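You operate a simulated robot arm through the tools that you are given. There is no shell and no other tool. Be economical: measure what you need, move in short steps, check, and stop when the job is done.

Carry out the task below with a simulated robot arm. There is one attempt and no reset: what you move stays moved.

JOB
Clear the green pin, then try the gold nut on green and red.
Fine: the silver nut goes back on a grey pin; a nut that slides down the red pin stays there, else back on a grey pin; leave the third nut.

Only the result counts: the job must be done as asked and must still hold three seconds after the hand-in. Knocking over, shifting, dropping, spilling or breaking anything else fails it.

ROBOT AND FRAMES
A 6-joint arm with a two-finger parallel gripper, fixed in place. Base frame: the origin is at the foot of the arm, x ahead of it, y to its left, z up; the work surface is at about z = 0. Readings come in m, rad, newtons and seconds.
With the tool pointing down near the work surface it reaches from about 0.12 to 0.5 m from the base axis. Its first joint turns from -1.257 to 1.257 rad. Payload 0.65 kg.
The tool frame sits at the grasp point between the pads (the TCP): z along the fingers, y along the line on which they close. The tips reach 0.025 m beyond it. The gripper opens to 0.076 m. The fingers are 0.018 m wide and 0.01 m thick; the gripper's body (0.036 by 0.078 m) begins 0.045 m behind the TCP.
Orientation is that of the tool frame in the base frame, as a unit quaternion [w, x, y, z]. With the fingers straight down and closing along the base's y, the tool's x points along the base's -x, its y along +y and its z along -z.

CONTROLS
- The arm moves only by the tool apply_moves. Its arguments are lists of equal length, an entry for each row: "travel": the shift along the base's x, y, z in mm, a list of three; "turn": the turn, a rotation vector about the base's x, y, z in rad, a list of three; "grip": the finger opening in mm, from 0 to 76. In form: {"travel": [[tx, ty, tz], ...], "turn": [[rx, ry, rz], ...], "grip": [grip, ...]}. A call has 1 to 12 rows; each row shifts and turns the commanded pose from where the row before left it. Rows are played at 5 a second. More than 0.05 m and 0.15 rad between two rows, or a gripper value outside its range, and nothing of the call is played. Where a pose cannot be reached the arm comes as near as it can. A force on the tool above 40 N (or 10 N above the force at the start of the call, whichever is more), or a blocked arm, ends the call early, and 0.2 s more pass. The fingers move at their own pace (about 0.108 m/s each) and stop on an object; they squeeze with about 24 N. The grip force told is the motor's: it shows also when the fingers shut on nothing. Time passes only in rows, and 0.2 s behind the last, so rows that do not move let the fingers close. The reply holds the time, the measured pose of the TCP, the force on the tool along the base axes, the opening and the grip force, in the units named above and with some noise, with the torque about the TCP (base axes, N m) and any sound that the robot's microphone picked up.
- Cameras (640 x 400 px; columns grow to the right, rows downward): "scene" is fixed at [0.0646, 0.2784, 0.4355]; the picture's right is [-0.68, -0.74, 0.00], its down [-0.29, 0.27, -0.92] and it looks along [0.68, -0.62, -0.39] (base axes); focal length 217 px, centre (320, 200). "wrist" rides on the gripper at [0.058, 0.011, -0.081] in the tool frame; the picture's right is [-0.18, 0.98, 0.00], its down [-0.75, -0.14, -0.64] and it looks along [-0.63, -0.12, 0.77] (tool axes); focal length 243 px, centre (320, 200). There is no depth. A picture from a camera that has moved, and an enlarged one, comes with that camera's place and axes in the base frame and with its lens. The place of the scene camera against the robot may be out by one fixed shift of up to 0.018 m in any direction.
- grab_frame(camera): a new picture of that camera. No time passes.
- close_up(camera, box): a new picture of the part [left, top, right, bottom] of that camera's present view, enlarged. No time passes.
- sign_off(): hands the job in; it is judged then, once.

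Go step by step. Nothing tells you positions but the pictures and the camera data: compare them with the known pose of the tool, close in by small moves and look again before you grip or let go. The budget is 120 turns and 68 pictures, counting those below and the enlarged ones. Unless the task says otherwise, let go and move clear before handing in, and close with one line.

The tools are called after "Emit:" as a command line: name --argument value ..., lists and objects as JSON in quotes. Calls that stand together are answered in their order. apply_moves: Moves the arm, as the interface text tells. Its arguments: {"type":"object","properties":{"travel":{"type":"array","items":{"type":"array","items":{"type":"number"}}},"turn":{"type":"array","items":{"type":"array","items":{"type":"number"}}},"grip":{"type":"array","items":{"type":"number"}}},"required":["travel","turn","grip"]} The other tools are called the same way: grab_frame (camera) takes a picture; close_up (camera, box) takes an enlarged picture of a part of a camera's view; sign_off () hands the job in.

At the start:

```text
time_s: 0.0
eef_pos: [0.2588, 0.0135, 0.3325]
tool_rot: [0.0, 0.0, 1.0, 0.001]
ft_force: [1.3, 0.2, 0.3]
wrist_torque: [0.0, 0.0, 0.01]
opening: 0.0761
finger_force: 0.0
```

scene: 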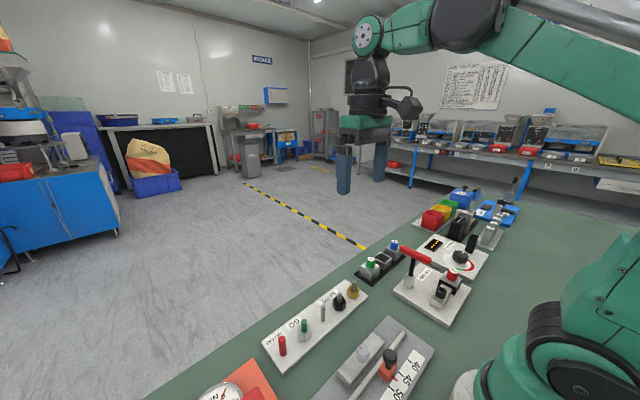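
wrist: 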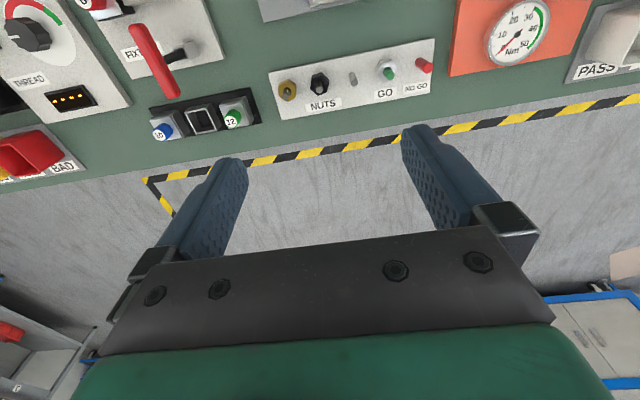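

I see a rack plate with a red pin (NO GO), a green pin (GO) with probably the silver nut on it, and three grey pins (NUTS) with a black and a gold nut. I'll take close-ups first.

Emit:
close_up --camera "scene" --box '[250, 270, 380, 380]'

Emit:
close_up --camera "wrist" --box '[260, 30, 450, 140]'

```text
3.64 times, centred on (315, 325) of scene
camera zoom: at [0.0646, 0.2784, 0.4355], right [-0.68, -0.74, 0.0], down [-0.29, 0.27, -0.92], along [0.68, -0.62, -0.39], focal length 788 px, centre (338, -254)
```

zoom: 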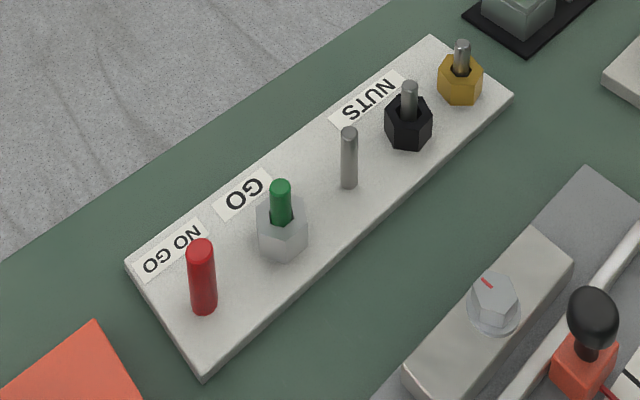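

```text
3.37 times, centred on (355, 85) of wrist
camera zoom: at [0.2016, 0.0236, 0.413], right [0.18, 0.98, 0.0], down [0.75, -0.14, 0.64], along [0.63, -0.12, -0.77], focal length 817 px, centre (202, 587)
```

zoom: 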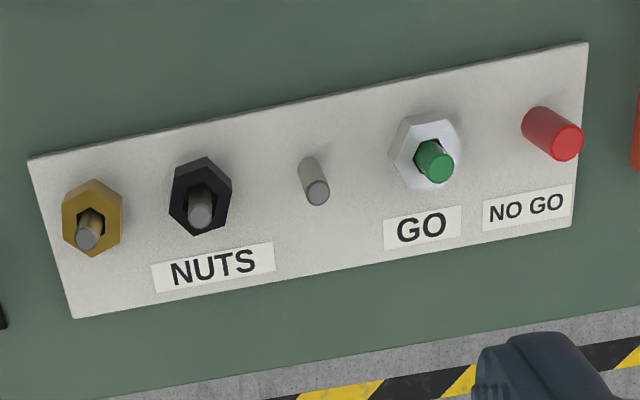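

The five pins look to lie along y at x≈0.295, spaced about 47 mm (gold y≈-0.04, black 0.005, empty 0.05, green 0.097, red 0.145). I'll move over the green pin to look closer.

Emit:
apply_moves --travel '[[12, 28, -30], [12, 28, -30], [12, 27, -30], [0, 0, -30], [0, 0, 0]]' --turn '[[0, 0, 0], [0, 0, 0], [0, 0, 0], [0, 0, 0], [0, 0, 0]]' --grip '[76, 76, 76, 76, 76]'

Emit:
grab_frame --camera "wrist"

```text
time_s: 1.2
eef_pos: [0.296, 0.0938, 0.2103]
tool_rot: [-0.001, 0.0, 1.0, 0.0]
ft_force: [-0.2, 0.3, 0.4]
wrist_torque: [0.0, -0.04, 0.02]
opening: 0.0763
finger_force: 0.1
```

```text
63 pictures are left
camera wrist: at [0.2373, 0.1042, 0.2911], right [0.18, 0.98, 0.0], down [0.75, -0.14, 0.64], along [0.63, -0.12, -0.77], focal length 243 px, centre (320, 200)
```

wrist: 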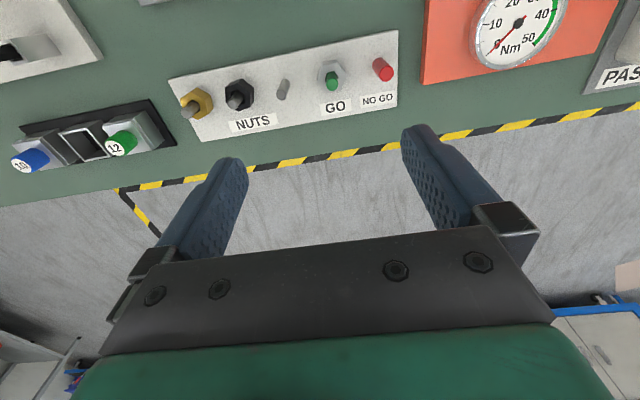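

Emit:
close_up --camera "wrist" --box '[165, 20, 405, 150]'

```text
2.67 times, centred on (285, 85) of wrist
camera zoom: at [0.2373, 0.1042, 0.2911], right [0.18, 0.98, 0.0], down [0.75, -0.14, 0.64], along [0.63, -0.12, -0.77], focal length 647 px, centre (413, 507)
```

zoom: 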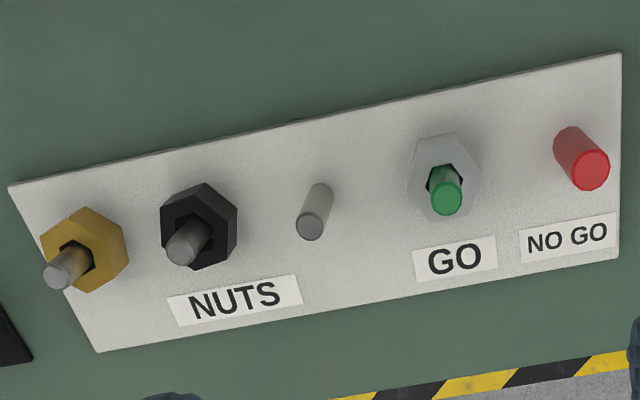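

Triangulating two views gives pin tops at z≈0.04, x≈0.302, y≈-0.046, 0.003, 0.053, 0.104, 0.155. I need the nuts' orientation and heights, so I'll enlarge.

Emit:
close_up --camera "wrist" --box '[300, 50, 380, 100]'

Emit:
close_up --camera "wrist" --box '[175, 75, 255, 125]'

Emit:
close_up --camera "scene" --box '[270, 275, 366, 335]'

```text
8.00 times, centred on (340, 75) of wrist
camera zoom: at [0.2373, 0.1042, 0.2911], right [0.18, 0.98, 0.0], down [0.75, -0.14, 0.64], along [0.63, -0.12, -0.77], focal length 1941 px, centre (160, 1200)
```

zoom: 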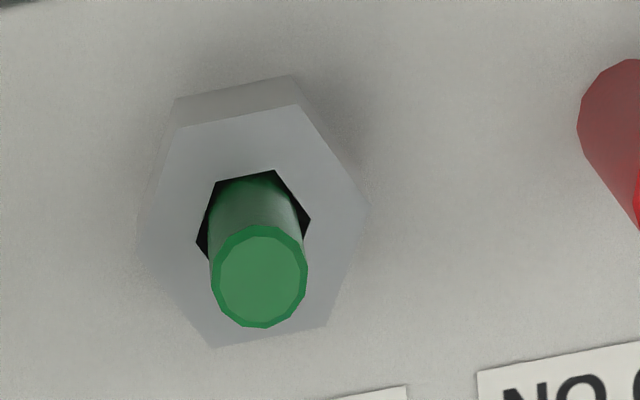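

```text
8.00 times, centred on (215, 100) of wrist
camera zoom: at [0.2373, 0.1042, 0.2911], right [0.18, 0.98, 0.0], down [0.75, -0.14, 0.64], along [0.63, -0.12, -0.77], focal length 1941 px, centre (1160, 1000)
```

zoom: 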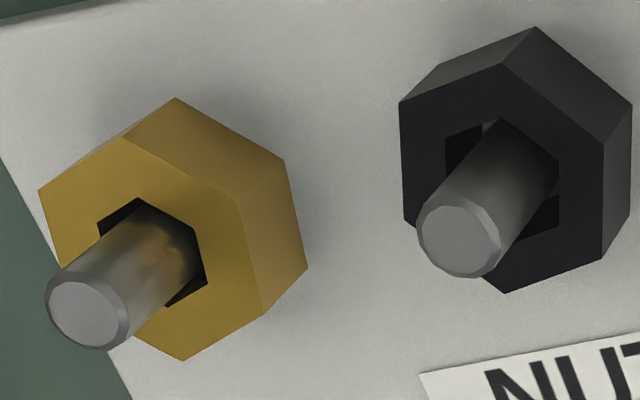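

```text
6.67 times, centred on (318, 305) of scene
camera zoom: at [0.0646, 0.2784, 0.4355], right [-0.68, -0.74, 0.0], down [-0.29, 0.27, -0.92], along [0.68, -0.62, -0.39], focal length 1444 px, centre (333, -500)
```

zoom: 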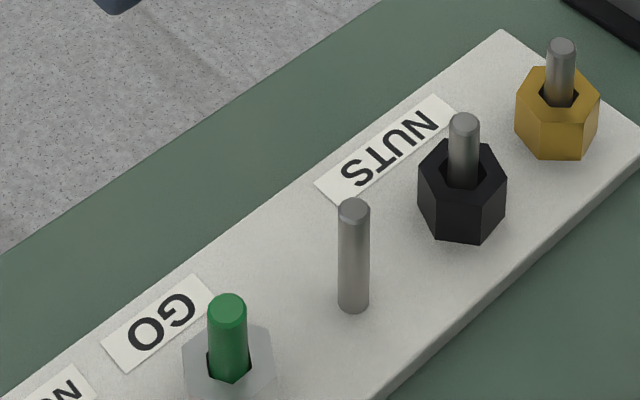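

Flats are about 26 mm apart; the silver nut has flats facing ±x, and the gold one is rotated about 16°. I'll turn the gripper by -90° above the green pin so the fingers close along x, then look.

Emit:
apply_moves --travel '[[0, 0, 0], [0, 0, 0], [0, 0, 0], [0, 0, 0], [0, 0, 0], [0, 0, 0], [0, 0, 0], [2, 3, -20], [2, 3, -20], [2, 3, -20], [0, 1, -20], [0, 0, 0]]' --turn '[[0, 0, -0.1428], [0, 0, -0.1428], [0, 0, -0.1428], [0, 0, -0.1428], [0, 0, -0.1428], [0, 0, -0.1428], [0, 0, -0.1428], [0, 0, -0.1428], [0, 0, -0.1428], [0, 0, -0.1428], [0, 0, -0.1428], [0, 0, 0]]' --grip '[60, 60, 60, 60, 60, 60, 60, 60, 60, 60, 60, 60]'

Emit:
grab_frame --camera "wrist"

Emit:
grab_frame --camera "scene"

```text
time_s: 3.8
eef_pos: [0.301, 0.1062, 0.1326]
tool_rot: [0.0, 0.708, 0.707, 0.0]
ft_force: [0.2, 0.1, -0.4]
wrist_torque: [-0.01, -0.02, 0.0]
opening: 0.0602
finger_force: 0.1
```

```text
58 pictures are left
camera wrist: at [0.3124, 0.164, 0.2129], right [0.98, -0.19, 0.0], down [-0.14, -0.75, 0.64], along [-0.12, -0.63, -0.77], focal length 243 px, centre (320, 200)
```

wrist: 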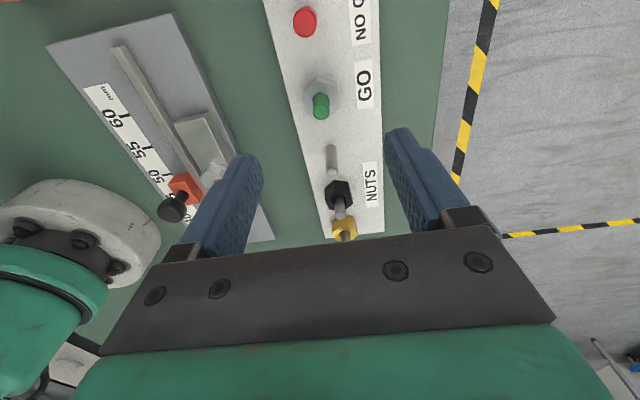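

```text
57 pictures are left
```

scene: 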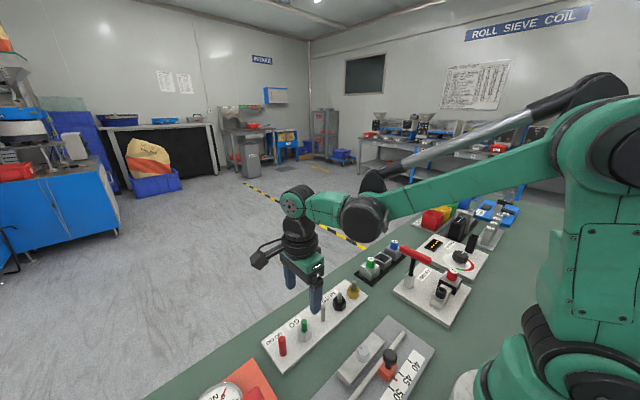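

The green pin sits right where the tool axis should project (column 320, row ~107). A close-up will refine this.

Emit:
close_up --camera "wrist" --box '[272, 60, 368, 120]'

```text
6.67 times, centred on (320, 90) of wrist
camera zoom: at [0.3124, 0.164, 0.2129], right [0.98, -0.19, 0.0], down [-0.14, -0.75, 0.64], along [-0.12, -0.63, -0.77], focal length 1618 px, centre (320, 933)
```

zoom: 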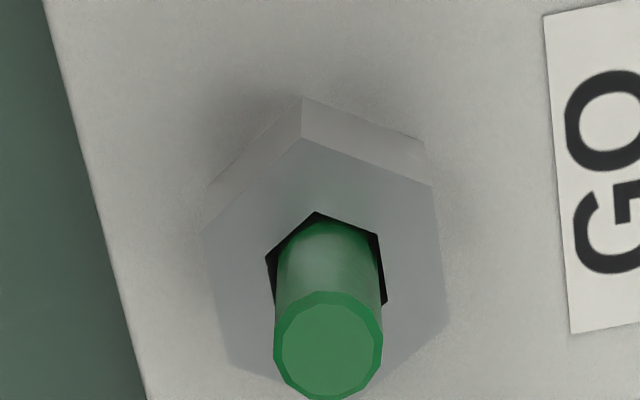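

Green pin axis is at about (0.3013, 0.1036) with its top at z≈0.044, and the nut spans roughly z 0.006–0.023. I'll centre and descend with the fingers at 46 mm.

Emit:
apply_moves --travel '[[0.5, -2.9, 0], [0, 0, -30], [0, 0, -30], [0, 0, -20], [0, 0, -10], [0, 0, 0]]' --turn '[[0, 0, 0], [0, 0, 0], [0, 0, 0], [0, 0, 0], [0, 0, 0], [0, 0, 0]]' --grip '[46, 46, 46, 46, 46, 46]'

Emit:
grab_frame --camera "wrist"

Emit:
close_up --camera "scene" --box '[255, 265, 383, 345]'

```text
time_s: 5.2
eef_pos: [0.3014, 0.1042, 0.0422]
tool_rot: [0.001, 0.707, 0.707, 0.0]
ft_force: [0.7, 1.1, -0.5]
wrist_torque: [0.0, 0.02, -0.02]
opening: 0.046
finger_force: 0.0
```

```text
55 pictures are left
camera wrist: at [0.3123, 0.1613, 0.123], right [0.98, -0.18, 0.0], down [-0.14, -0.75, 0.64], along [-0.12, -0.63, -0.77], focal length 243 px, centre (320, 200)
```

wrist: 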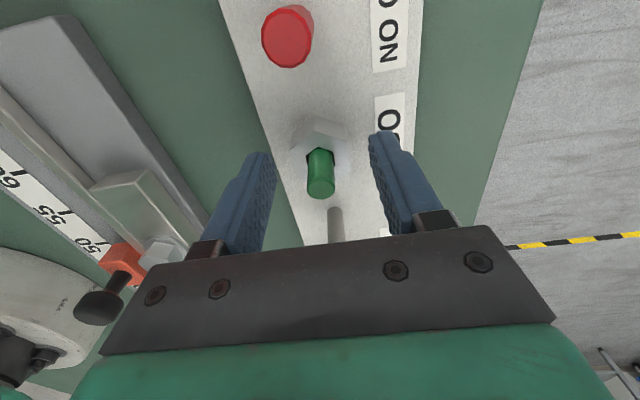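

```text
5.00 times, centred on (319, 305) of scene
camera zoom: at [0.0646, 0.2784, 0.4355], right [-0.68, -0.74, 0.0], down [-0.29, 0.27, -0.92], along [0.68, -0.62, -0.39], focal length 1083 px, centre (325, -325)
```

zoom: 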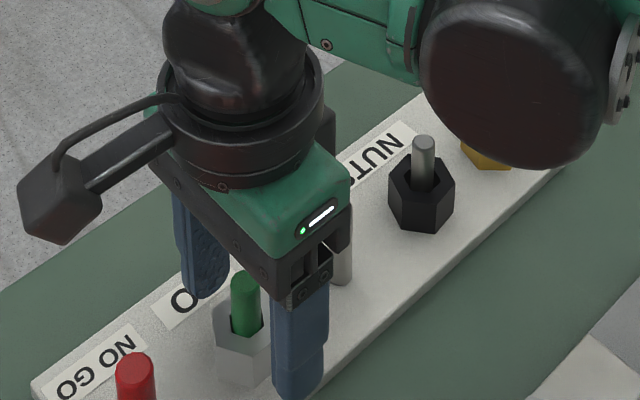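

Centred well: the green pin's top coincides with the TCP. I'll go down a bit more and close on the nut.

Emit:
apply_moves --travel '[[0, 0, -2], [0, 0, -2], [0, 0, 0], [0, 0, 0], [0, 0, 0]]' --turn '[[0, 0, 0], [0, 0, 0], [0, 0, 0], [0, 0, 0], [0, 0, 0]]' --grip '[46, 46, 22, 22, 22]'

Emit:
grab_frame --camera "wrist"

```text
time_s: 6.4
eef_pos: [0.3016, 0.1039, 0.0381]
tool_rot: [0.0, 0.707, 0.707, -0.001]
ft_force: [-0.8, 0.7, 0.2]
wrist_torque: [0.03, -0.01, -0.01]
opening: 0.0254
finger_force: 24.2
```

```text
53 pictures are left
camera wrist: at [0.3126, 0.161, 0.1191], right [0.98, -0.18, 0.0], down [-0.14, -0.75, 0.64], along [-0.12, -0.63, -0.77], focal length 243 px, centre (320, 200)
```

wrist: 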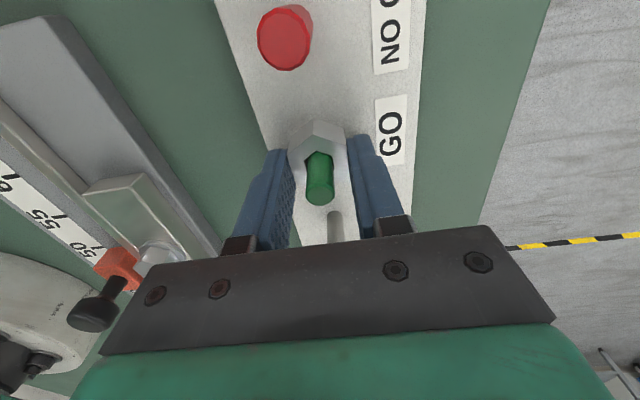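

The silver nut is gripped (25.4 mm). I'll lift it straight up off the green pin.

Emit:
apply_moves --travel '[[0, 0, 5], [0, 0, 10], [0, 0, 15], [0, 0, 20], [0, 0, 20], [0, 0, 0]]' --turn '[[0, 0, 0], [0, 0, 0], [0, 0, 0], [0, 0, 0], [0, 0, 0], [0, 0, 0]]' --grip '[22, 22, 22, 22, 22, 22]'

Emit:
grab_frame --camera "wrist"

Emit:
close_up --camera "scene" --box '[255, 265, 383, 345]'

```text
time_s: 7.8
eef_pos: [0.3022, 0.1044, 0.1081]
tool_rot: [0.0, 0.707, 0.708, 0.0]
ft_force: [-0.2, 0.0, -1.3]
wrist_torque: [0.0, -0.06, 0.02]
opening: 0.0252
finger_force: 24.0
```

```text
52 pictures are left
camera wrist: at [0.3124, 0.1618, 0.1893], right [0.98, -0.18, 0.0], down [-0.14, -0.75, 0.64], along [-0.12, -0.63, -0.77], focal length 243 px, centre (320, 200)
```

wrist: 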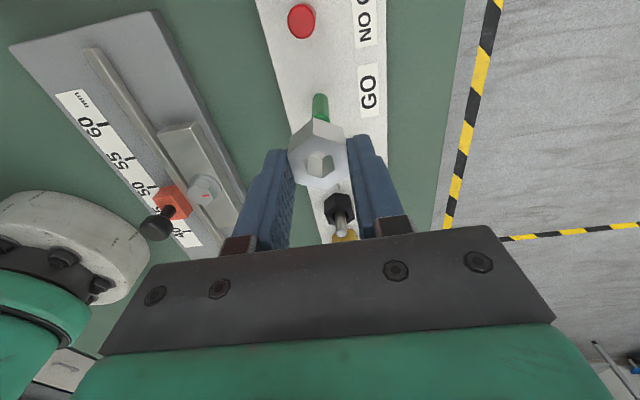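

```text
5.00 times, centred on (319, 305) of scene
camera zoom: at [0.0646, 0.2784, 0.4355], right [-0.68, -0.74, 0.0], down [-0.29, 0.27, -0.92], along [0.68, -0.62, -0.39], focal length 1083 px, centre (325, -325)
```

zoom: 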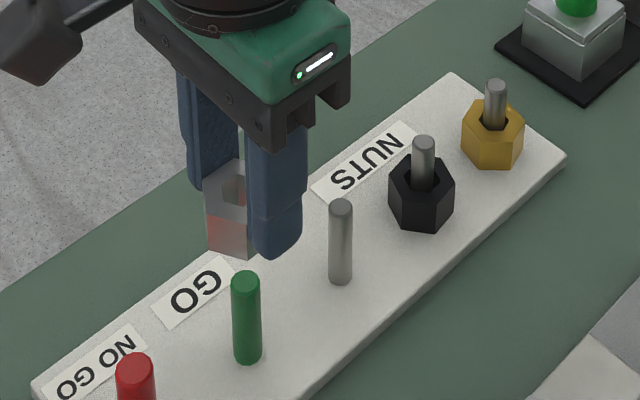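

The nut is held. I need the hole centre relative to the tool, so I'll enlarge.

Emit:
close_up --camera "wrist" --box '[272, 110, 384, 240]'

```text
3.08 times, centred on (328, 175) of wrist
camera zoom: at [0.3124, 0.1618, 0.1893], right [0.98, -0.18, 0.0], down [-0.14, -0.75, 0.64], along [-0.12, -0.63, -0.77], focal length 746 px, centre (295, 277)
```

zoom: 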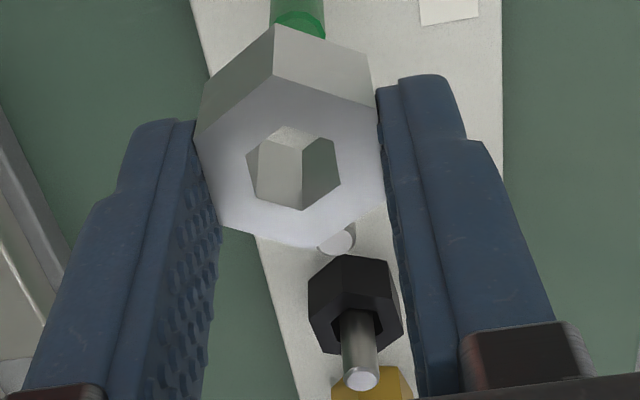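

The hole is centred on the tool axis. The empty grey pin is at about (0.302, 0.0535), so I'll move over it to just above its top and check.

Emit:
apply_moves --travel '[[0.7, -25, 0], [0, -25.1, 0], [0, 0, -10], [0, 0, -12], [0, 0, 0]]' --turn '[[0, 0, 0], [0, 0, 0], [0, 0, 0], [0, 0, 0], [0, 0, 0]]' --grip '[22, 22, 22, 22, 22]'

Emit:
close_up --camera "wrist" --box '[240, 80, 400, 240]'

Emit:
close_up --camera "scene" --box '[275, 245, 371, 325]'

```text
time_s: 9.0
eef_pos: [0.3028, 0.0524, 0.0863]
tool_rot: [0.0, 0.707, 0.707, 0.0]
ft_force: [0.7, 0.2, -0.8]
wrist_torque: [0.01, 0.01, -0.05]
opening: 0.0252
finger_force: 24.3
```

```text
2.50 times, centred on (320, 160) of wrist
camera zoom: at [0.3139, 0.1099, 0.167], right [0.98, -0.18, 0.0], down [-0.14, -0.75, 0.64], along [-0.12, -0.63, -0.77], focal length 606 px, centre (320, 300)
```

zoom: 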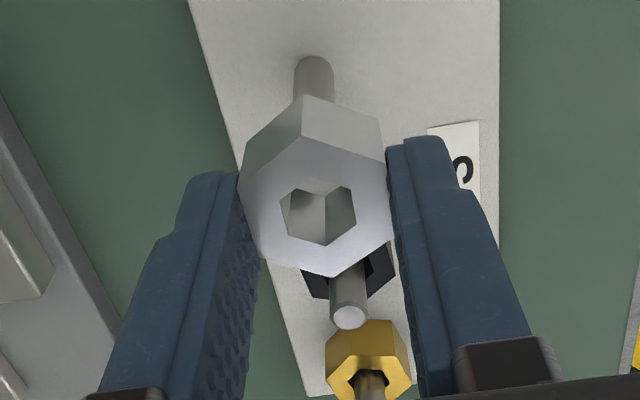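

```text
5.00 times, centred on (323, 285) of scene
camera zoom: at [0.0646, 0.2784, 0.4355], right [-0.68, -0.74, 0.0], down [-0.29, 0.27, -0.92], along [0.68, -0.62, -0.39], focal length 1083 px, centre (305, -225)
```

zoom: 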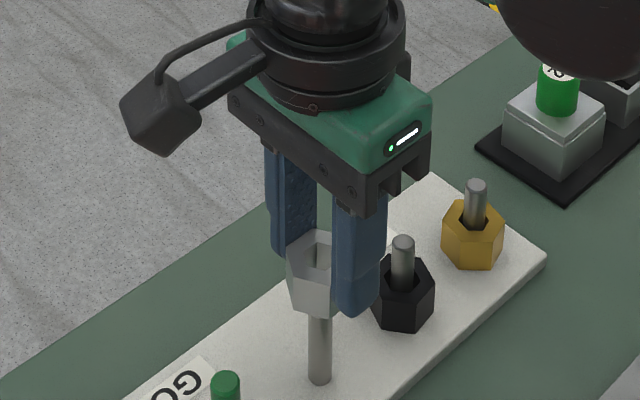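

Alignment looks right. I'll lower in small steps and watch the force.

Emit:
apply_moves --travel '[[0, 0, -3], [0, 0, -3], [0, 0, -3], [0, 0, -3], [0, 0, -3], [0, 0, -3], [0, 0, 0]]' --turn '[[0, 0, 0], [0, 0, 0], [0, 0, 0], [0, 0, 0], [0, 0, 0], [0, 0, 0], [0, 0, 0]]' --grip '[22, 22, 22, 22, 22, 22, 22]'

Emit:
close_up --camera "wrist" --box '[240, 80, 400, 240]'

```text
time_s: 10.6
eef_pos: [0.3024, 0.0534, 0.0682]
tool_rot: [0.0, 0.708, 0.707, 0.001]
ft_force: [0.2, 0.0, -0.5]
wrist_torque: [0.06, 0.0, 0.02]
opening: 0.0252
finger_force: 24.2
```

```text
2.50 times, centred on (320, 160) of wrist
camera zoom: at [0.3135, 0.1107, 0.1489], right [0.98, -0.18, 0.0], down [-0.14, -0.75, 0.64], along [-0.12, -0.63, -0.77], focal length 606 px, centre (320, 300)
```

zoom: 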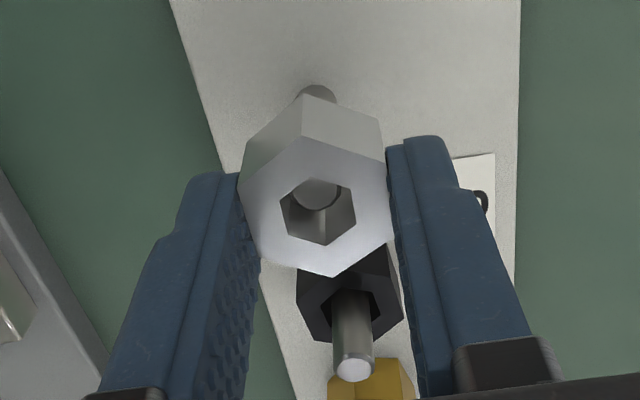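

The pin is visible inside the hole and there's no contact force. I'll keep lowering.

Emit:
apply_moves --travel '[[0, 0, -4], [0, 0, -4], [0, 0, -4], [0, 0, -4], [0, 0, -4], [0, 0, -4], [0, 0, -3], [0, 0, -2], [0, 0, 0]]' --turn '[[0, 0, 0], [0, 0, 0], [0, 0, 0], [0, 0, 0], [0, 0, 0], [0, 0, 0], [0, 0, 0], [0, 0, 0], [0, 0, 0]]' --grip '[22, 22, 22, 22, 22, 22, 22, 22, 22]'

Emit:
close_up --camera "wrist" --box '[240, 80, 400, 240]'

```text
time_s: 12.6
eef_pos: [0.3033, 0.0531, 0.0386]
tool_rot: [0.0, 0.707, 0.707, -0.001]
ft_force: [-0.8, 0.3, -1.9]
wrist_torque: [-0.02, 0.04, 0.04]
opening: 0.0251
finger_force: 23.9
```

```text
2.50 times, centred on (320, 160) of wrist
camera zoom: at [0.3141, 0.111, 0.1197], right [0.98, -0.18, 0.0], down [-0.14, -0.75, 0.64], along [-0.12, -0.63, -0.77], focal length 606 px, centre (320, 300)
```

zoom: 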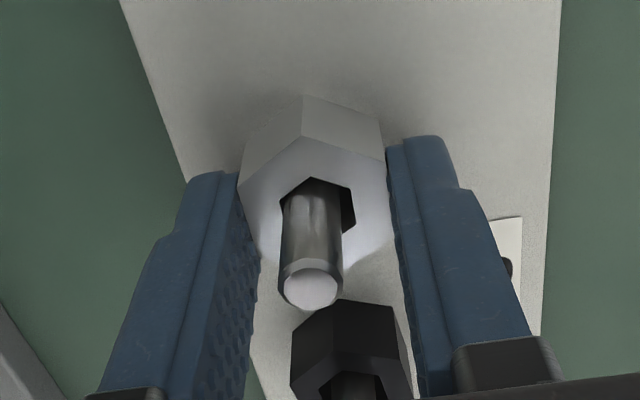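

The nut is at its seated height. I'll open and rise.

Emit:
apply_moves --travel '[[0, 0, 0], [0, 0, 0], [0, 0, 5], [0, 0, 15], [0, 0, 20], [0, 0, 30], [0, 0, 0]]' --turn '[[0, 0, 0], [0, 0, 0], [0, 0, 0], [0, 0, 0], [0, 0, 0], [0, 0, 0], [0, 0, 0]]' --grip '[46, 46, 46, 46, 46, 46, 46]'

Emit:
grab_frame --camera "wrist"

Emit:
close_up --camera "scene" --box '[255, 265, 383, 345]'

```text
time_s: 14.2
eef_pos: [0.3021, 0.0539, 0.1111]
tool_rot: [0.0, 0.707, 0.707, -0.001]
ft_force: [0.2, -0.3, 0.0]
wrist_torque: [0.01, 0.0, -0.02]
opening: 0.046
finger_force: 0.1
```

```text
45 pictures are left
camera wrist: at [0.3128, 0.1106, 0.1907], right [0.98, -0.18, 0.0], down [-0.14, -0.75, 0.64], along [-0.12, -0.63, -0.77], focal length 243 px, centre (320, 200)
```

wrist: 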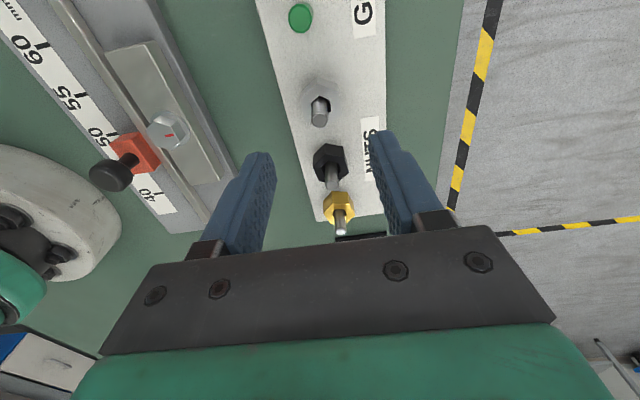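

```text
5.00 times, centred on (319, 305) of scene
camera zoom: at [0.0646, 0.2784, 0.4355], right [-0.68, -0.74, 0.0], down [-0.29, 0.27, -0.92], along [0.68, -0.62, -0.39], focal length 1083 px, centre (325, -325)
```

zoom: 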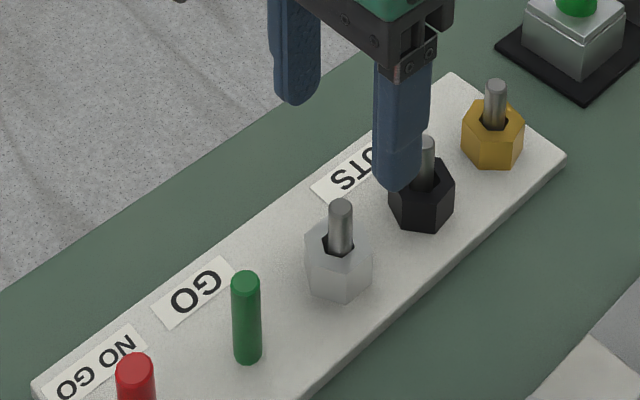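

The silver nut is seated on its grey pin. Next I go over the gold nut and turn +0.28 rad to match its flats.

Emit:
apply_moves --travel '[[-0.5, -33, 0], [-0.5, -33, 0], [0, -34, 0], [0, 0, 0]]' --turn '[[0, 0, 0.14], [0, 0, 0.14], [0, 0, 0], [0, 0, 0]]' --grip '[46, 46, 46, 46]'

Emit:
grab_frame --camera "wrist"

Emit:
close_up --camera "wrist" --box '[280, 70, 376, 160]'

```text
time_s: 15.2
eef_pos: [0.3022, -0.0474, 0.1093]
tool_rot: [0.0, 0.601, 0.799, -0.001]
ft_force: [-0.5, 0.7, 0.2]
wrist_torque: [-0.02, -0.01, 0.01]
opening: 0.0462
finger_force: 0.1
```

```text
43 pictures are left
camera wrist: at [0.2956, 0.0111, 0.189], right [1.0, 0.1, 0.0], down [0.07, -0.76, 0.64], along [0.06, -0.64, -0.77], focal length 243 px, centre (320, 200)
```

wrist: 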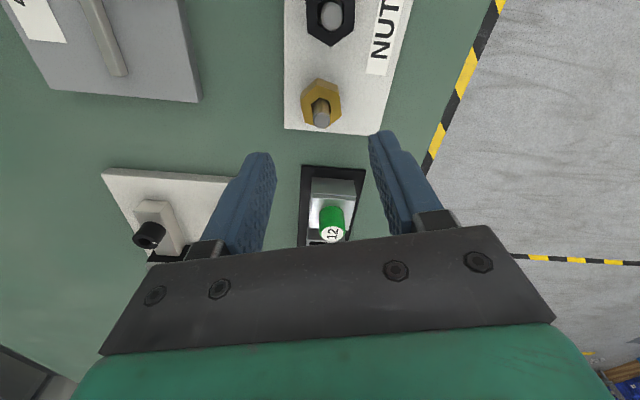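

```text
4.44 times, centred on (328, 115) of wrist
camera zoom: at [0.2956, 0.0111, 0.189], right [1.0, 0.1, 0.0], down [0.07, -0.76, 0.64], along [0.06, -0.64, -0.77], focal length 1078 px, centre (284, 578)
```

zoom: 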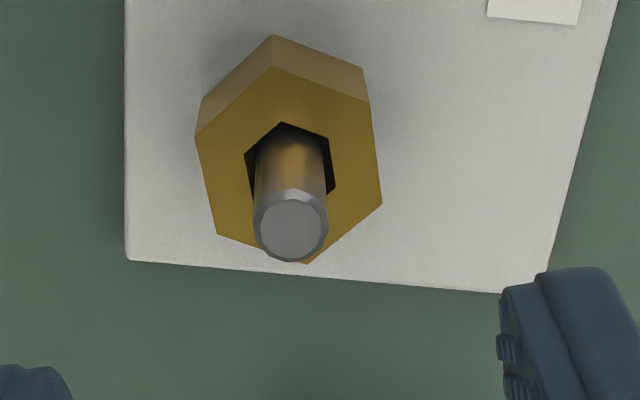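

The gold nut's flats match the current tool angle (~15.5°) and it's within 1 mm of the axis. I'll adjust by +0.8 mm in y, descend and grip.

Emit:
apply_moves --travel '[[0, 0.8, -20], [0, 0, -20], [0, 0, -20], [0, 0, -8], [0, 0, -4], [0, 0, 0], [0, 0, 0], [0, 0, 0], [0, 0, 0]]' --turn '[[0, 0, 0], [0, 0, 0], [0, 0, 0], [0, 0, 0], [0, 0, 0], [0, 0, 0], [0, 0, 0], [0, 0, 0], [0, 0, 0]]' --grip '[44, 44, 44, 44, 44, 44, 22, 22, 22]'

Emit:
close_up --camera "wrist" --box '[240, 80, 400, 240]'

```text
time_s: 17.2
eef_pos: [0.3018, -0.046, 0.0369]
tool_rot: [0.0, 0.601, 0.799, -0.001]
ft_force: [-0.5, -0.5, 0.4]
wrist_torque: [0.0, 0.03, -0.02]
opening: 0.0255
finger_force: 23.9
```

```text
2.50 times, centred on (320, 160) of wrist
camera zoom: at [0.2959, 0.0121, 0.1179], right [1.0, 0.1, 0.0], down [0.07, -0.76, 0.64], along [0.06, -0.64, -0.77], focal length 606 px, centre (320, 300)
```

zoom: 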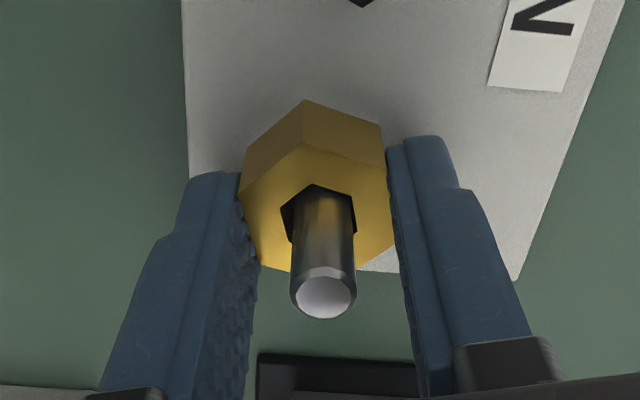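

The gold nut is gripped at 25.5 mm. I'll lift it and look at the hole.

Emit:
apply_moves --travel '[[0, 0, 5], [0, 0, 10], [0, 0, 15], [0, 0, 20], [0, 0, 20], [0, 0, 0]]' --turn '[[0, 0, 0], [0, 0, 0], [0, 0, 0], [0, 0, 0], [0, 0, 0], [0, 0, 0]]' --grip '[22, 22, 22, 22, 22, 22]'

Emit:
close_up --camera "wrist" --box '[256, 110, 384, 240]'

```text
time_s: 18.6
eef_pos: [0.3017, -0.0451, 0.1075]
tool_rot: [0.0, 0.601, 0.799, 0.0]
ft_force: [0.0, 0.9, -0.4]
wrist_torque: [-0.02, -0.01, 0.01]
opening: 0.0254
finger_force: 23.8
```

```text
3.08 times, centred on (320, 175) of wrist
camera zoom: at [0.2954, 0.0131, 0.1883], right [1.0, 0.1, 0.0], down [0.07, -0.76, 0.64], along [0.06, -0.64, -0.77], focal length 746 px, centre (320, 277)
```

zoom: 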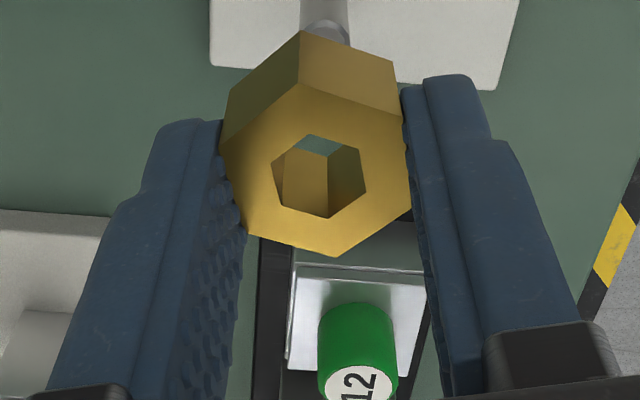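

The nut is centred on the TCP with its top 12 mm below it. I'll carry it above the green pin at a safe height.

Emit:
apply_moves --travel '[[0, 38, 0], [0, 38, 0], [0, 38, 0], [0, 34, 0], [0, 0, 0]]' --turn '[[0, 0, 0], [0, 0, 0], [0, 0, 0], [0, 0, 0], [0, 0, 0]]' --grip '[22, 22, 22, 22, 22]'

Emit:
close_up --camera "wrist" --box '[256, 50, 384, 180]'

Emit:
close_up --camera "scene" --box '[255, 250, 367, 350]'

```text
time_s: 19.8
eef_pos: [0.3, 0.1042, 0.1088]
tool_rot: [0.0, 0.601, 0.799, 0.001]
ft_force: [-0.1, 0.2, 0.3]
wrist_torque: [-0.01, 0.02, -0.01]
opening: 0.0254
finger_force: 24.1
```

```text
3.08 times, centred on (320, 115) of wrist
camera zoom: at [0.2943, 0.1625, 0.1895], right [1.0, 0.09, 0.0], down [0.07, -0.76, 0.64], along [0.06, -0.64, -0.77], focal length 746 px, centre (320, 462)
```

zoom: 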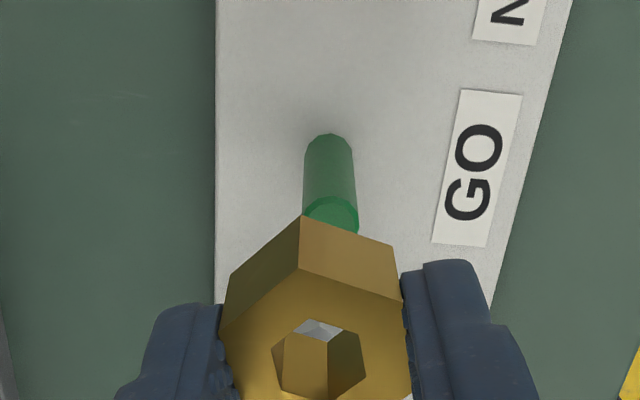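

```text
4.00 times, centred on (311, 300) of scene
camera zoom: at [0.0646, 0.2784, 0.4355], right [-0.68, -0.74, 0.0], down [-0.29, 0.27, -0.92], along [0.68, -0.62, -0.39], focal length 866 px, centre (356, -200)
```

zoom: 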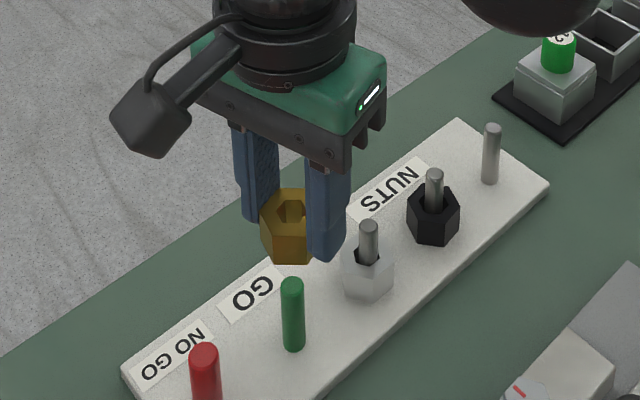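

The nut hangs about above the green pin, though the pin may be ~1–2 mm further in +x. I'll shift a little, go down to just above it, and check through the hole.

Emit:
apply_moves --travel '[[1.0, 1.0, -10], [0, 0, -10], [0, 0, -10], [0, 0, 0]]' --turn '[[0, 0, 0], [0, 0, 0], [0, 0, 0], [0, 0, 0]]' --grip '[22, 22, 22, 22]'

Emit:
close_up --camera "wrist" --box '[272, 110, 368, 210]'

Emit:
close_up --camera "scene" --box '[280, 290, 340, 350]'

```text
time_s: 20.8
eef_pos: [0.3031, 0.1043, 0.0779]
tool_rot: [0.0, 0.601, 0.799, 0.0]
ft_force: [-0.3, 0.5, 0.1]
wrist_torque: [-0.01, -0.01, 0.01]
opening: 0.0256
finger_force: 24.0
```

```text
4.00 times, centred on (320, 160) of wrist
camera zoom: at [0.2974, 0.1619, 0.158], right [1.0, 0.1, 0.0], down [0.07, -0.76, 0.64], along [0.06, -0.64, -0.77], focal length 970 px, centre (320, 360)
```

zoom: 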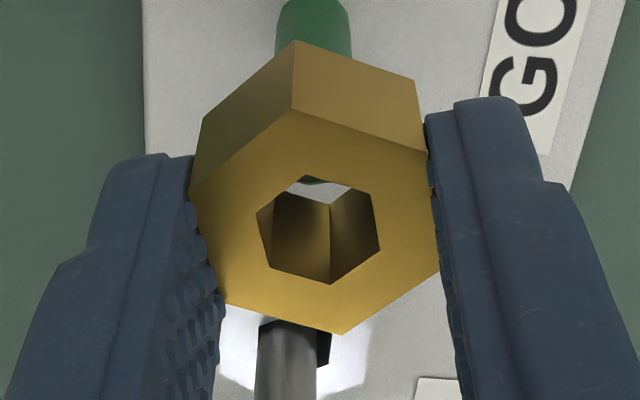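

```text
6.67 times, centred on (310, 320) of scene
camera zoom: at [0.0646, 0.2784, 0.4355], right [-0.68, -0.74, 0.0], down [-0.29, 0.27, -0.92], along [0.68, -0.62, -0.39], focal length 1444 px, centre (387, -600)
```

zoom: 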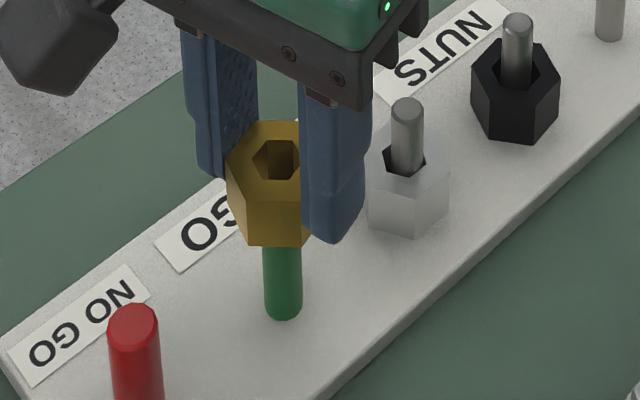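

The readings and pictures disagree a little with the commanded pose, so I'll let the arm settle and re-read.

Emit:
apply_moves --travel '[[0, 0, 0], [0, 0, 0], [0, 0, 0], [0, 0, 0]]' --turn '[[0, 0, 0], [0, 0, 0], [0, 0, 0], [0, 0, 0]]' --grip '[22, 22, 22, 22]'

Emit:
apply_moves --travel '[[0, 0, 0]]' --turn '[[0, 0, 0]]' --grip '[22]'

Emit:
close_up --camera "wrist" --box '[272, 90, 368, 190]'

```text
time_s: 21.8
eef_pos: [0.3026, 0.1027, 0.0775]
tool_rot: [0.0, 0.601, 0.799, -0.002]
ft_force: [0.4, -0.2, -0.8]
wrist_torque: [0.0, 0.03, 0.0]
opening: 0.0255
finger_force: 24.1
```

```text
time_s: 22.2
eef_pos: [0.3031, 0.104, 0.0771]
tool_rot: [0.0, 0.601, 0.799, 0.001]
ft_force: [0.4, -0.2, -0.4]
wrist_torque: [0.01, 0.02, -0.01]
opening: 0.0256
finger_force: 23.7
```

```text
4.00 times, centred on (320, 140) of wrist
camera zoom: at [0.2974, 0.1619, 0.1581], right [1.0, 0.1, 0.0], down [0.07, -0.76, 0.64], along [0.06, -0.64, -0.77], focal length 970 px, centre (320, 440)
```

zoom: 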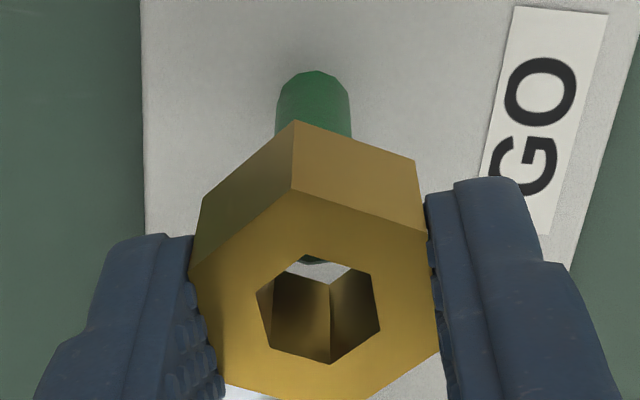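

The camera's reported place is the steadier measure: TCP at (0.3024, 0.1031), pin at about (0.3013, 0.1035). I'll shift -1.1 mm in x and lower gently.

Emit:
apply_moves --travel '[[-1.1, 0.2, 0], [0, 0, 0], [0, 0, -2], [0, 0, -2], [0, 0, -2], [0, 0, -2], [0, 0, 0]]' --turn '[[0, 0, 0], [0, 0, 0], [0, 0, 0], [0, 0, 0], [0, 0, 0], [0, 0, 0], [0, 0, 0]]' --grip '[22, 22, 22, 22, 22, 22, 22]'

Emit:
close_up --camera "wrist" --box '[272, 110, 368, 210]'

```text
time_s: 23.8
eef_pos: [0.302, 0.1033, 0.0683]
tool_rot: [0.0, 0.601, 0.799, 0.001]
ft_force: [1.3, 1.6, -0.7]
wrist_torque: [0.05, -0.07, 0.01]
opening: 0.0252
finger_force: 23.8
```

```text
4.00 times, centred on (320, 160) of wrist
camera zoom: at [0.2963, 0.1616, 0.1496], right [1.0, 0.1, 0.0], down [0.07, -0.76, 0.64], along [0.06, -0.64, -0.77], focal length 970 px, centre (320, 360)
```

zoom: 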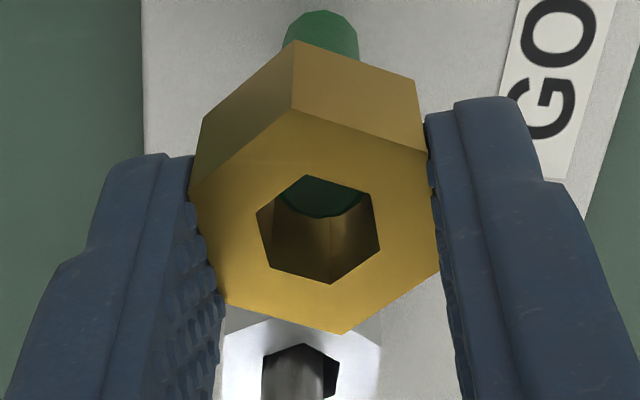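

The green pin is appearing inside the hole with only about 2 N of force. I'll carry on down.

Emit:
apply_moves --travel '[[0, 0, -2], [0, 0, -2], [0, 0, -2], [0, 0, -2], [0, 0, 0]]' --turn '[[0, 0, 0], [0, 0, 0], [0, 0, 0], [0, 0, 0], [0, 0, 0]]' --grip '[22, 22, 22, 22, 22]'

Emit:
close_up --camera "wrist" --box '[272, 110, 368, 210]'

```text
time_s: 25.0
eef_pos: [0.3021, 0.1034, 0.0607]
tool_rot: [0.0, 0.602, 0.799, 0.0]
ft_force: [-0.4, 0.0, -0.3]
wrist_torque: [-0.01, 0.03, 0.01]
opening: 0.0257
finger_force: 24.0
```

```text
4.00 times, centred on (320, 160) of wrist
camera zoom: at [0.2964, 0.1623, 0.1413], right [1.0, 0.1, 0.0], down [0.07, -0.76, 0.64], along [0.06, -0.64, -0.77], focal length 970 px, centre (320, 360)
```

zoom: 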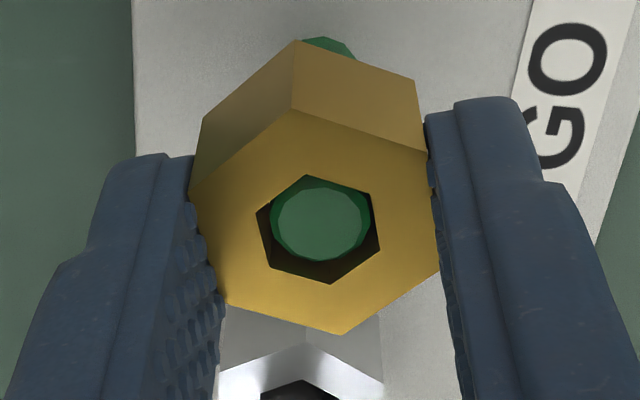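

It slides on the green pin freely. I'll lower it all the way down.

Emit:
apply_moves --travel '[[0, 0, -3], [0, 0, -3], [0, 0, -3], [0, 0, -3], [0, 0, -3], [0, 0, -3], [0, 0, -3], [0, 0, -2], [0, 0, -1], [0, 0, 0]]' --turn '[[0, 0, 0], [0, 0, 0], [0, 0, 0], [0, 0, 0], [0, 0, 0], [0, 0, 0], [0, 0, 0], [0, 0, 0], [0, 0, 0], [0, 0, 0]]' --grip '[22, 22, 22, 22, 22, 22, 22, 22, 22, 22]'

Emit:
close_up --camera "wrist" --box '[256, 80, 384, 210]'

Emit:
close_up --camera "scene" --box '[265, 290, 345, 360]'

```text
time_s: 27.2
eef_pos: [0.3021, 0.1019, 0.0373]
tool_rot: [0.0, 0.601, 0.799, -0.001]
ft_force: [-0.3, -0.9, 15.5]
wrist_torque: [-0.01, 0.08, 0.0]
opening: 0.025
finger_force: 24.3
```

```text
3.08 times, centred on (320, 145) of wrist
camera zoom: at [0.2963, 0.1617, 0.1177], right [1.0, 0.1, 0.0], down [0.07, -0.76, 0.64], along [0.06, -0.64, -0.77], focal length 746 px, centre (320, 369)
```

zoom: 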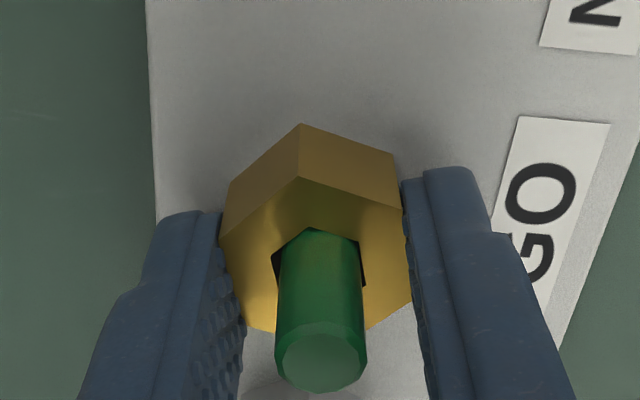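

```text
5.71 times, centred on (305, 325) of scene
camera zoom: at [0.0646, 0.2784, 0.4356], right [-0.68, -0.74, 0.0], down [-0.29, 0.27, -0.92], along [0.68, -0.62, -0.39], focal length 1238 px, centre (406, -514)
```

zoom: 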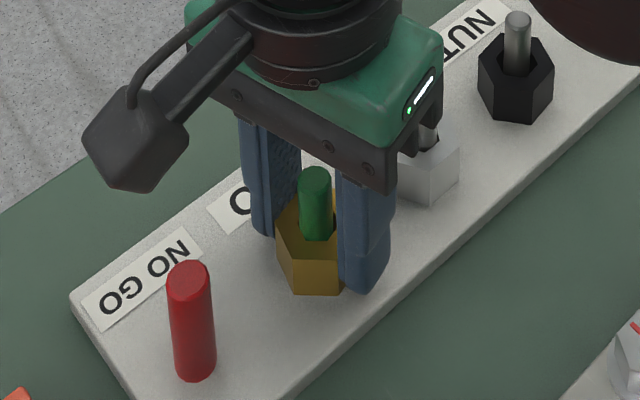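

The nut is fully down on green (15 N against the plate), so green is GO. I'll lift it and carry it toward the red pin, stopping high to measure.

Emit:
apply_moves --travel '[[0, 0, 5], [0, 0, 10], [0, 0, 15], [0, 0, 20], [0, 0, 22], [0, 15, 0], [0, 20, 0], [0, 15, 0], [0, 0, 0], [0, 0, 0], [0, 0, 0]]' --turn '[[0, 0, 0], [0, 0, 0], [0, 0, 0], [0, 0, 0], [0, 0, 0], [0, 0, 0], [0, 0, 0], [0, 0, 0], [0, 0, 0], [0, 0, 0], [0, 0, 0]]' --grip '[22, 22, 22, 22, 22, 22, 22, 22, 22, 22, 22]'

Emit:
close_up --camera "wrist" --box '[256, 50, 384, 180]'

Emit:
close_up --camera "scene" --box '[255, 280, 367, 380]'

```text
time_s: 29.6
eef_pos: [0.302, 0.1537, 0.1094]
tool_rot: [0.0, 0.601, 0.799, 0.0]
ft_force: [0.1, -0.3, -1.4]
wrist_torque: [-0.01, 0.01, 0.03]
opening: 0.0255
finger_force: 24.2
```

```text
3.08 times, centred on (320, 115) of wrist
camera zoom: at [0.2953, 0.2115, 0.1903], right [1.0, 0.1, 0.0], down [0.07, -0.76, 0.64], along [0.06, -0.64, -0.77], focal length 746 px, centre (320, 462)
```

zoom: 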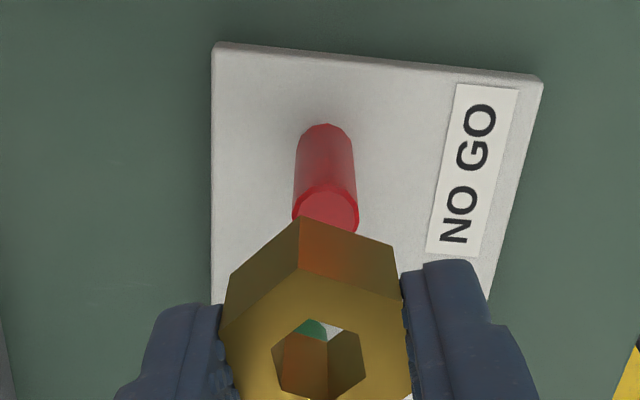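

```text
4.00 times, centred on (311, 330) of scene
camera zoom: at [0.0646, 0.2784, 0.4355], right [-0.68, -0.74, 0.0], down [-0.29, 0.27, -0.92], along [0.68, -0.62, -0.39], focal length 866 px, centre (356, -320)
```

zoom: 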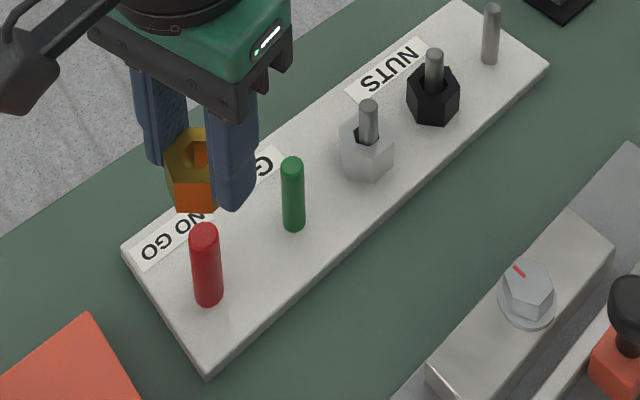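

Red pin is estimated at about (0.3012, 0.154), ~1 mm from the present axis, and it looks thicker than green. I'll adjust and lower to just above it.

Emit:
apply_moves --travel '[[0.8, 1.2, -10], [0, 0, -10], [0, 0, -10], [0, 0, 0], [0, 0, 0], [0, 0, 0]]' --turn '[[0, 0, 0], [0, 0, 0], [0, 0, 0], [0, 0, 0], [0, 0, 0], [0, 0, 0]]' --grip '[22, 22, 22, 22, 22, 22]'

Emit:
close_up --camera "wrist" --box '[272, 100, 368, 200]'

```text
time_s: 31.0
eef_pos: [0.3037, 0.1536, 0.0791]
tool_rot: [0.001, 0.601, 0.799, -0.001]
ft_force: [0.0, 0.0, -1.0]
wrist_torque: [-0.01, -0.01, 0.01]
opening: 0.0256
finger_force: 23.9
```

```text
4.00 times, centred on (320, 150) of wrist
camera zoom: at [0.2969, 0.2126, 0.1598], right [1.0, 0.1, 0.0], down [0.07, -0.76, 0.64], along [0.06, -0.64, -0.77], focal length 970 px, centre (320, 400)
```

zoom: 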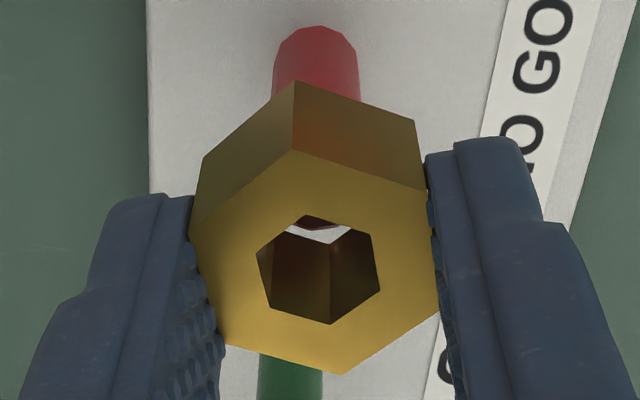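

Aligned within a millimetre; I'll nudge -0.7 mm in x and lower gently onto the red pin.

Emit:
apply_moves --travel '[[-0.7, 0.2, 0], [0, 0, -2], [0, 0, -2], [0, 0, -1], [0, 0, -1], [0, 0, -1], [0, 0, -1], [0, 0, 0]]' --turn '[[0, 0, 0], [0, 0, 0], [0, 0, 0], [0, 0, 0], [0, 0, 0], [0, 0, 0], [0, 0, 0], [0, 0, 0]]' --grip '[22, 22, 22, 22, 22, 22, 22, 22]'

Emit:
close_up --camera "wrist" --box '[272, 100, 368, 200]'

```text
time_s: 32.8
eef_pos: [0.3011, 0.1558, 0.0703]
tool_rot: [0.0, 0.601, 0.799, 0.0]
ft_force: [0.7, 1.2, 15.9]
wrist_torque: [0.0, -0.02, 0.02]
opening: 0.0253
finger_force: 23.8
```

```text
4.00 times, centred on (320, 150) of wrist
camera zoom: at [0.2961, 0.2134, 0.1519], right [1.0, 0.1, 0.0], down [0.07, -0.76, 0.64], along [0.06, -0.64, -0.77], focal length 970 px, centre (320, 400)
```

zoom: 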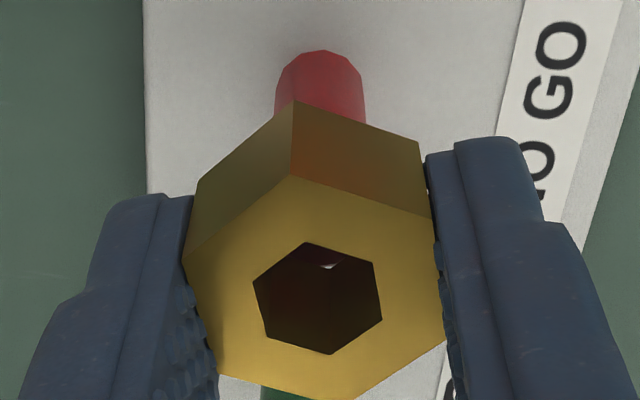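

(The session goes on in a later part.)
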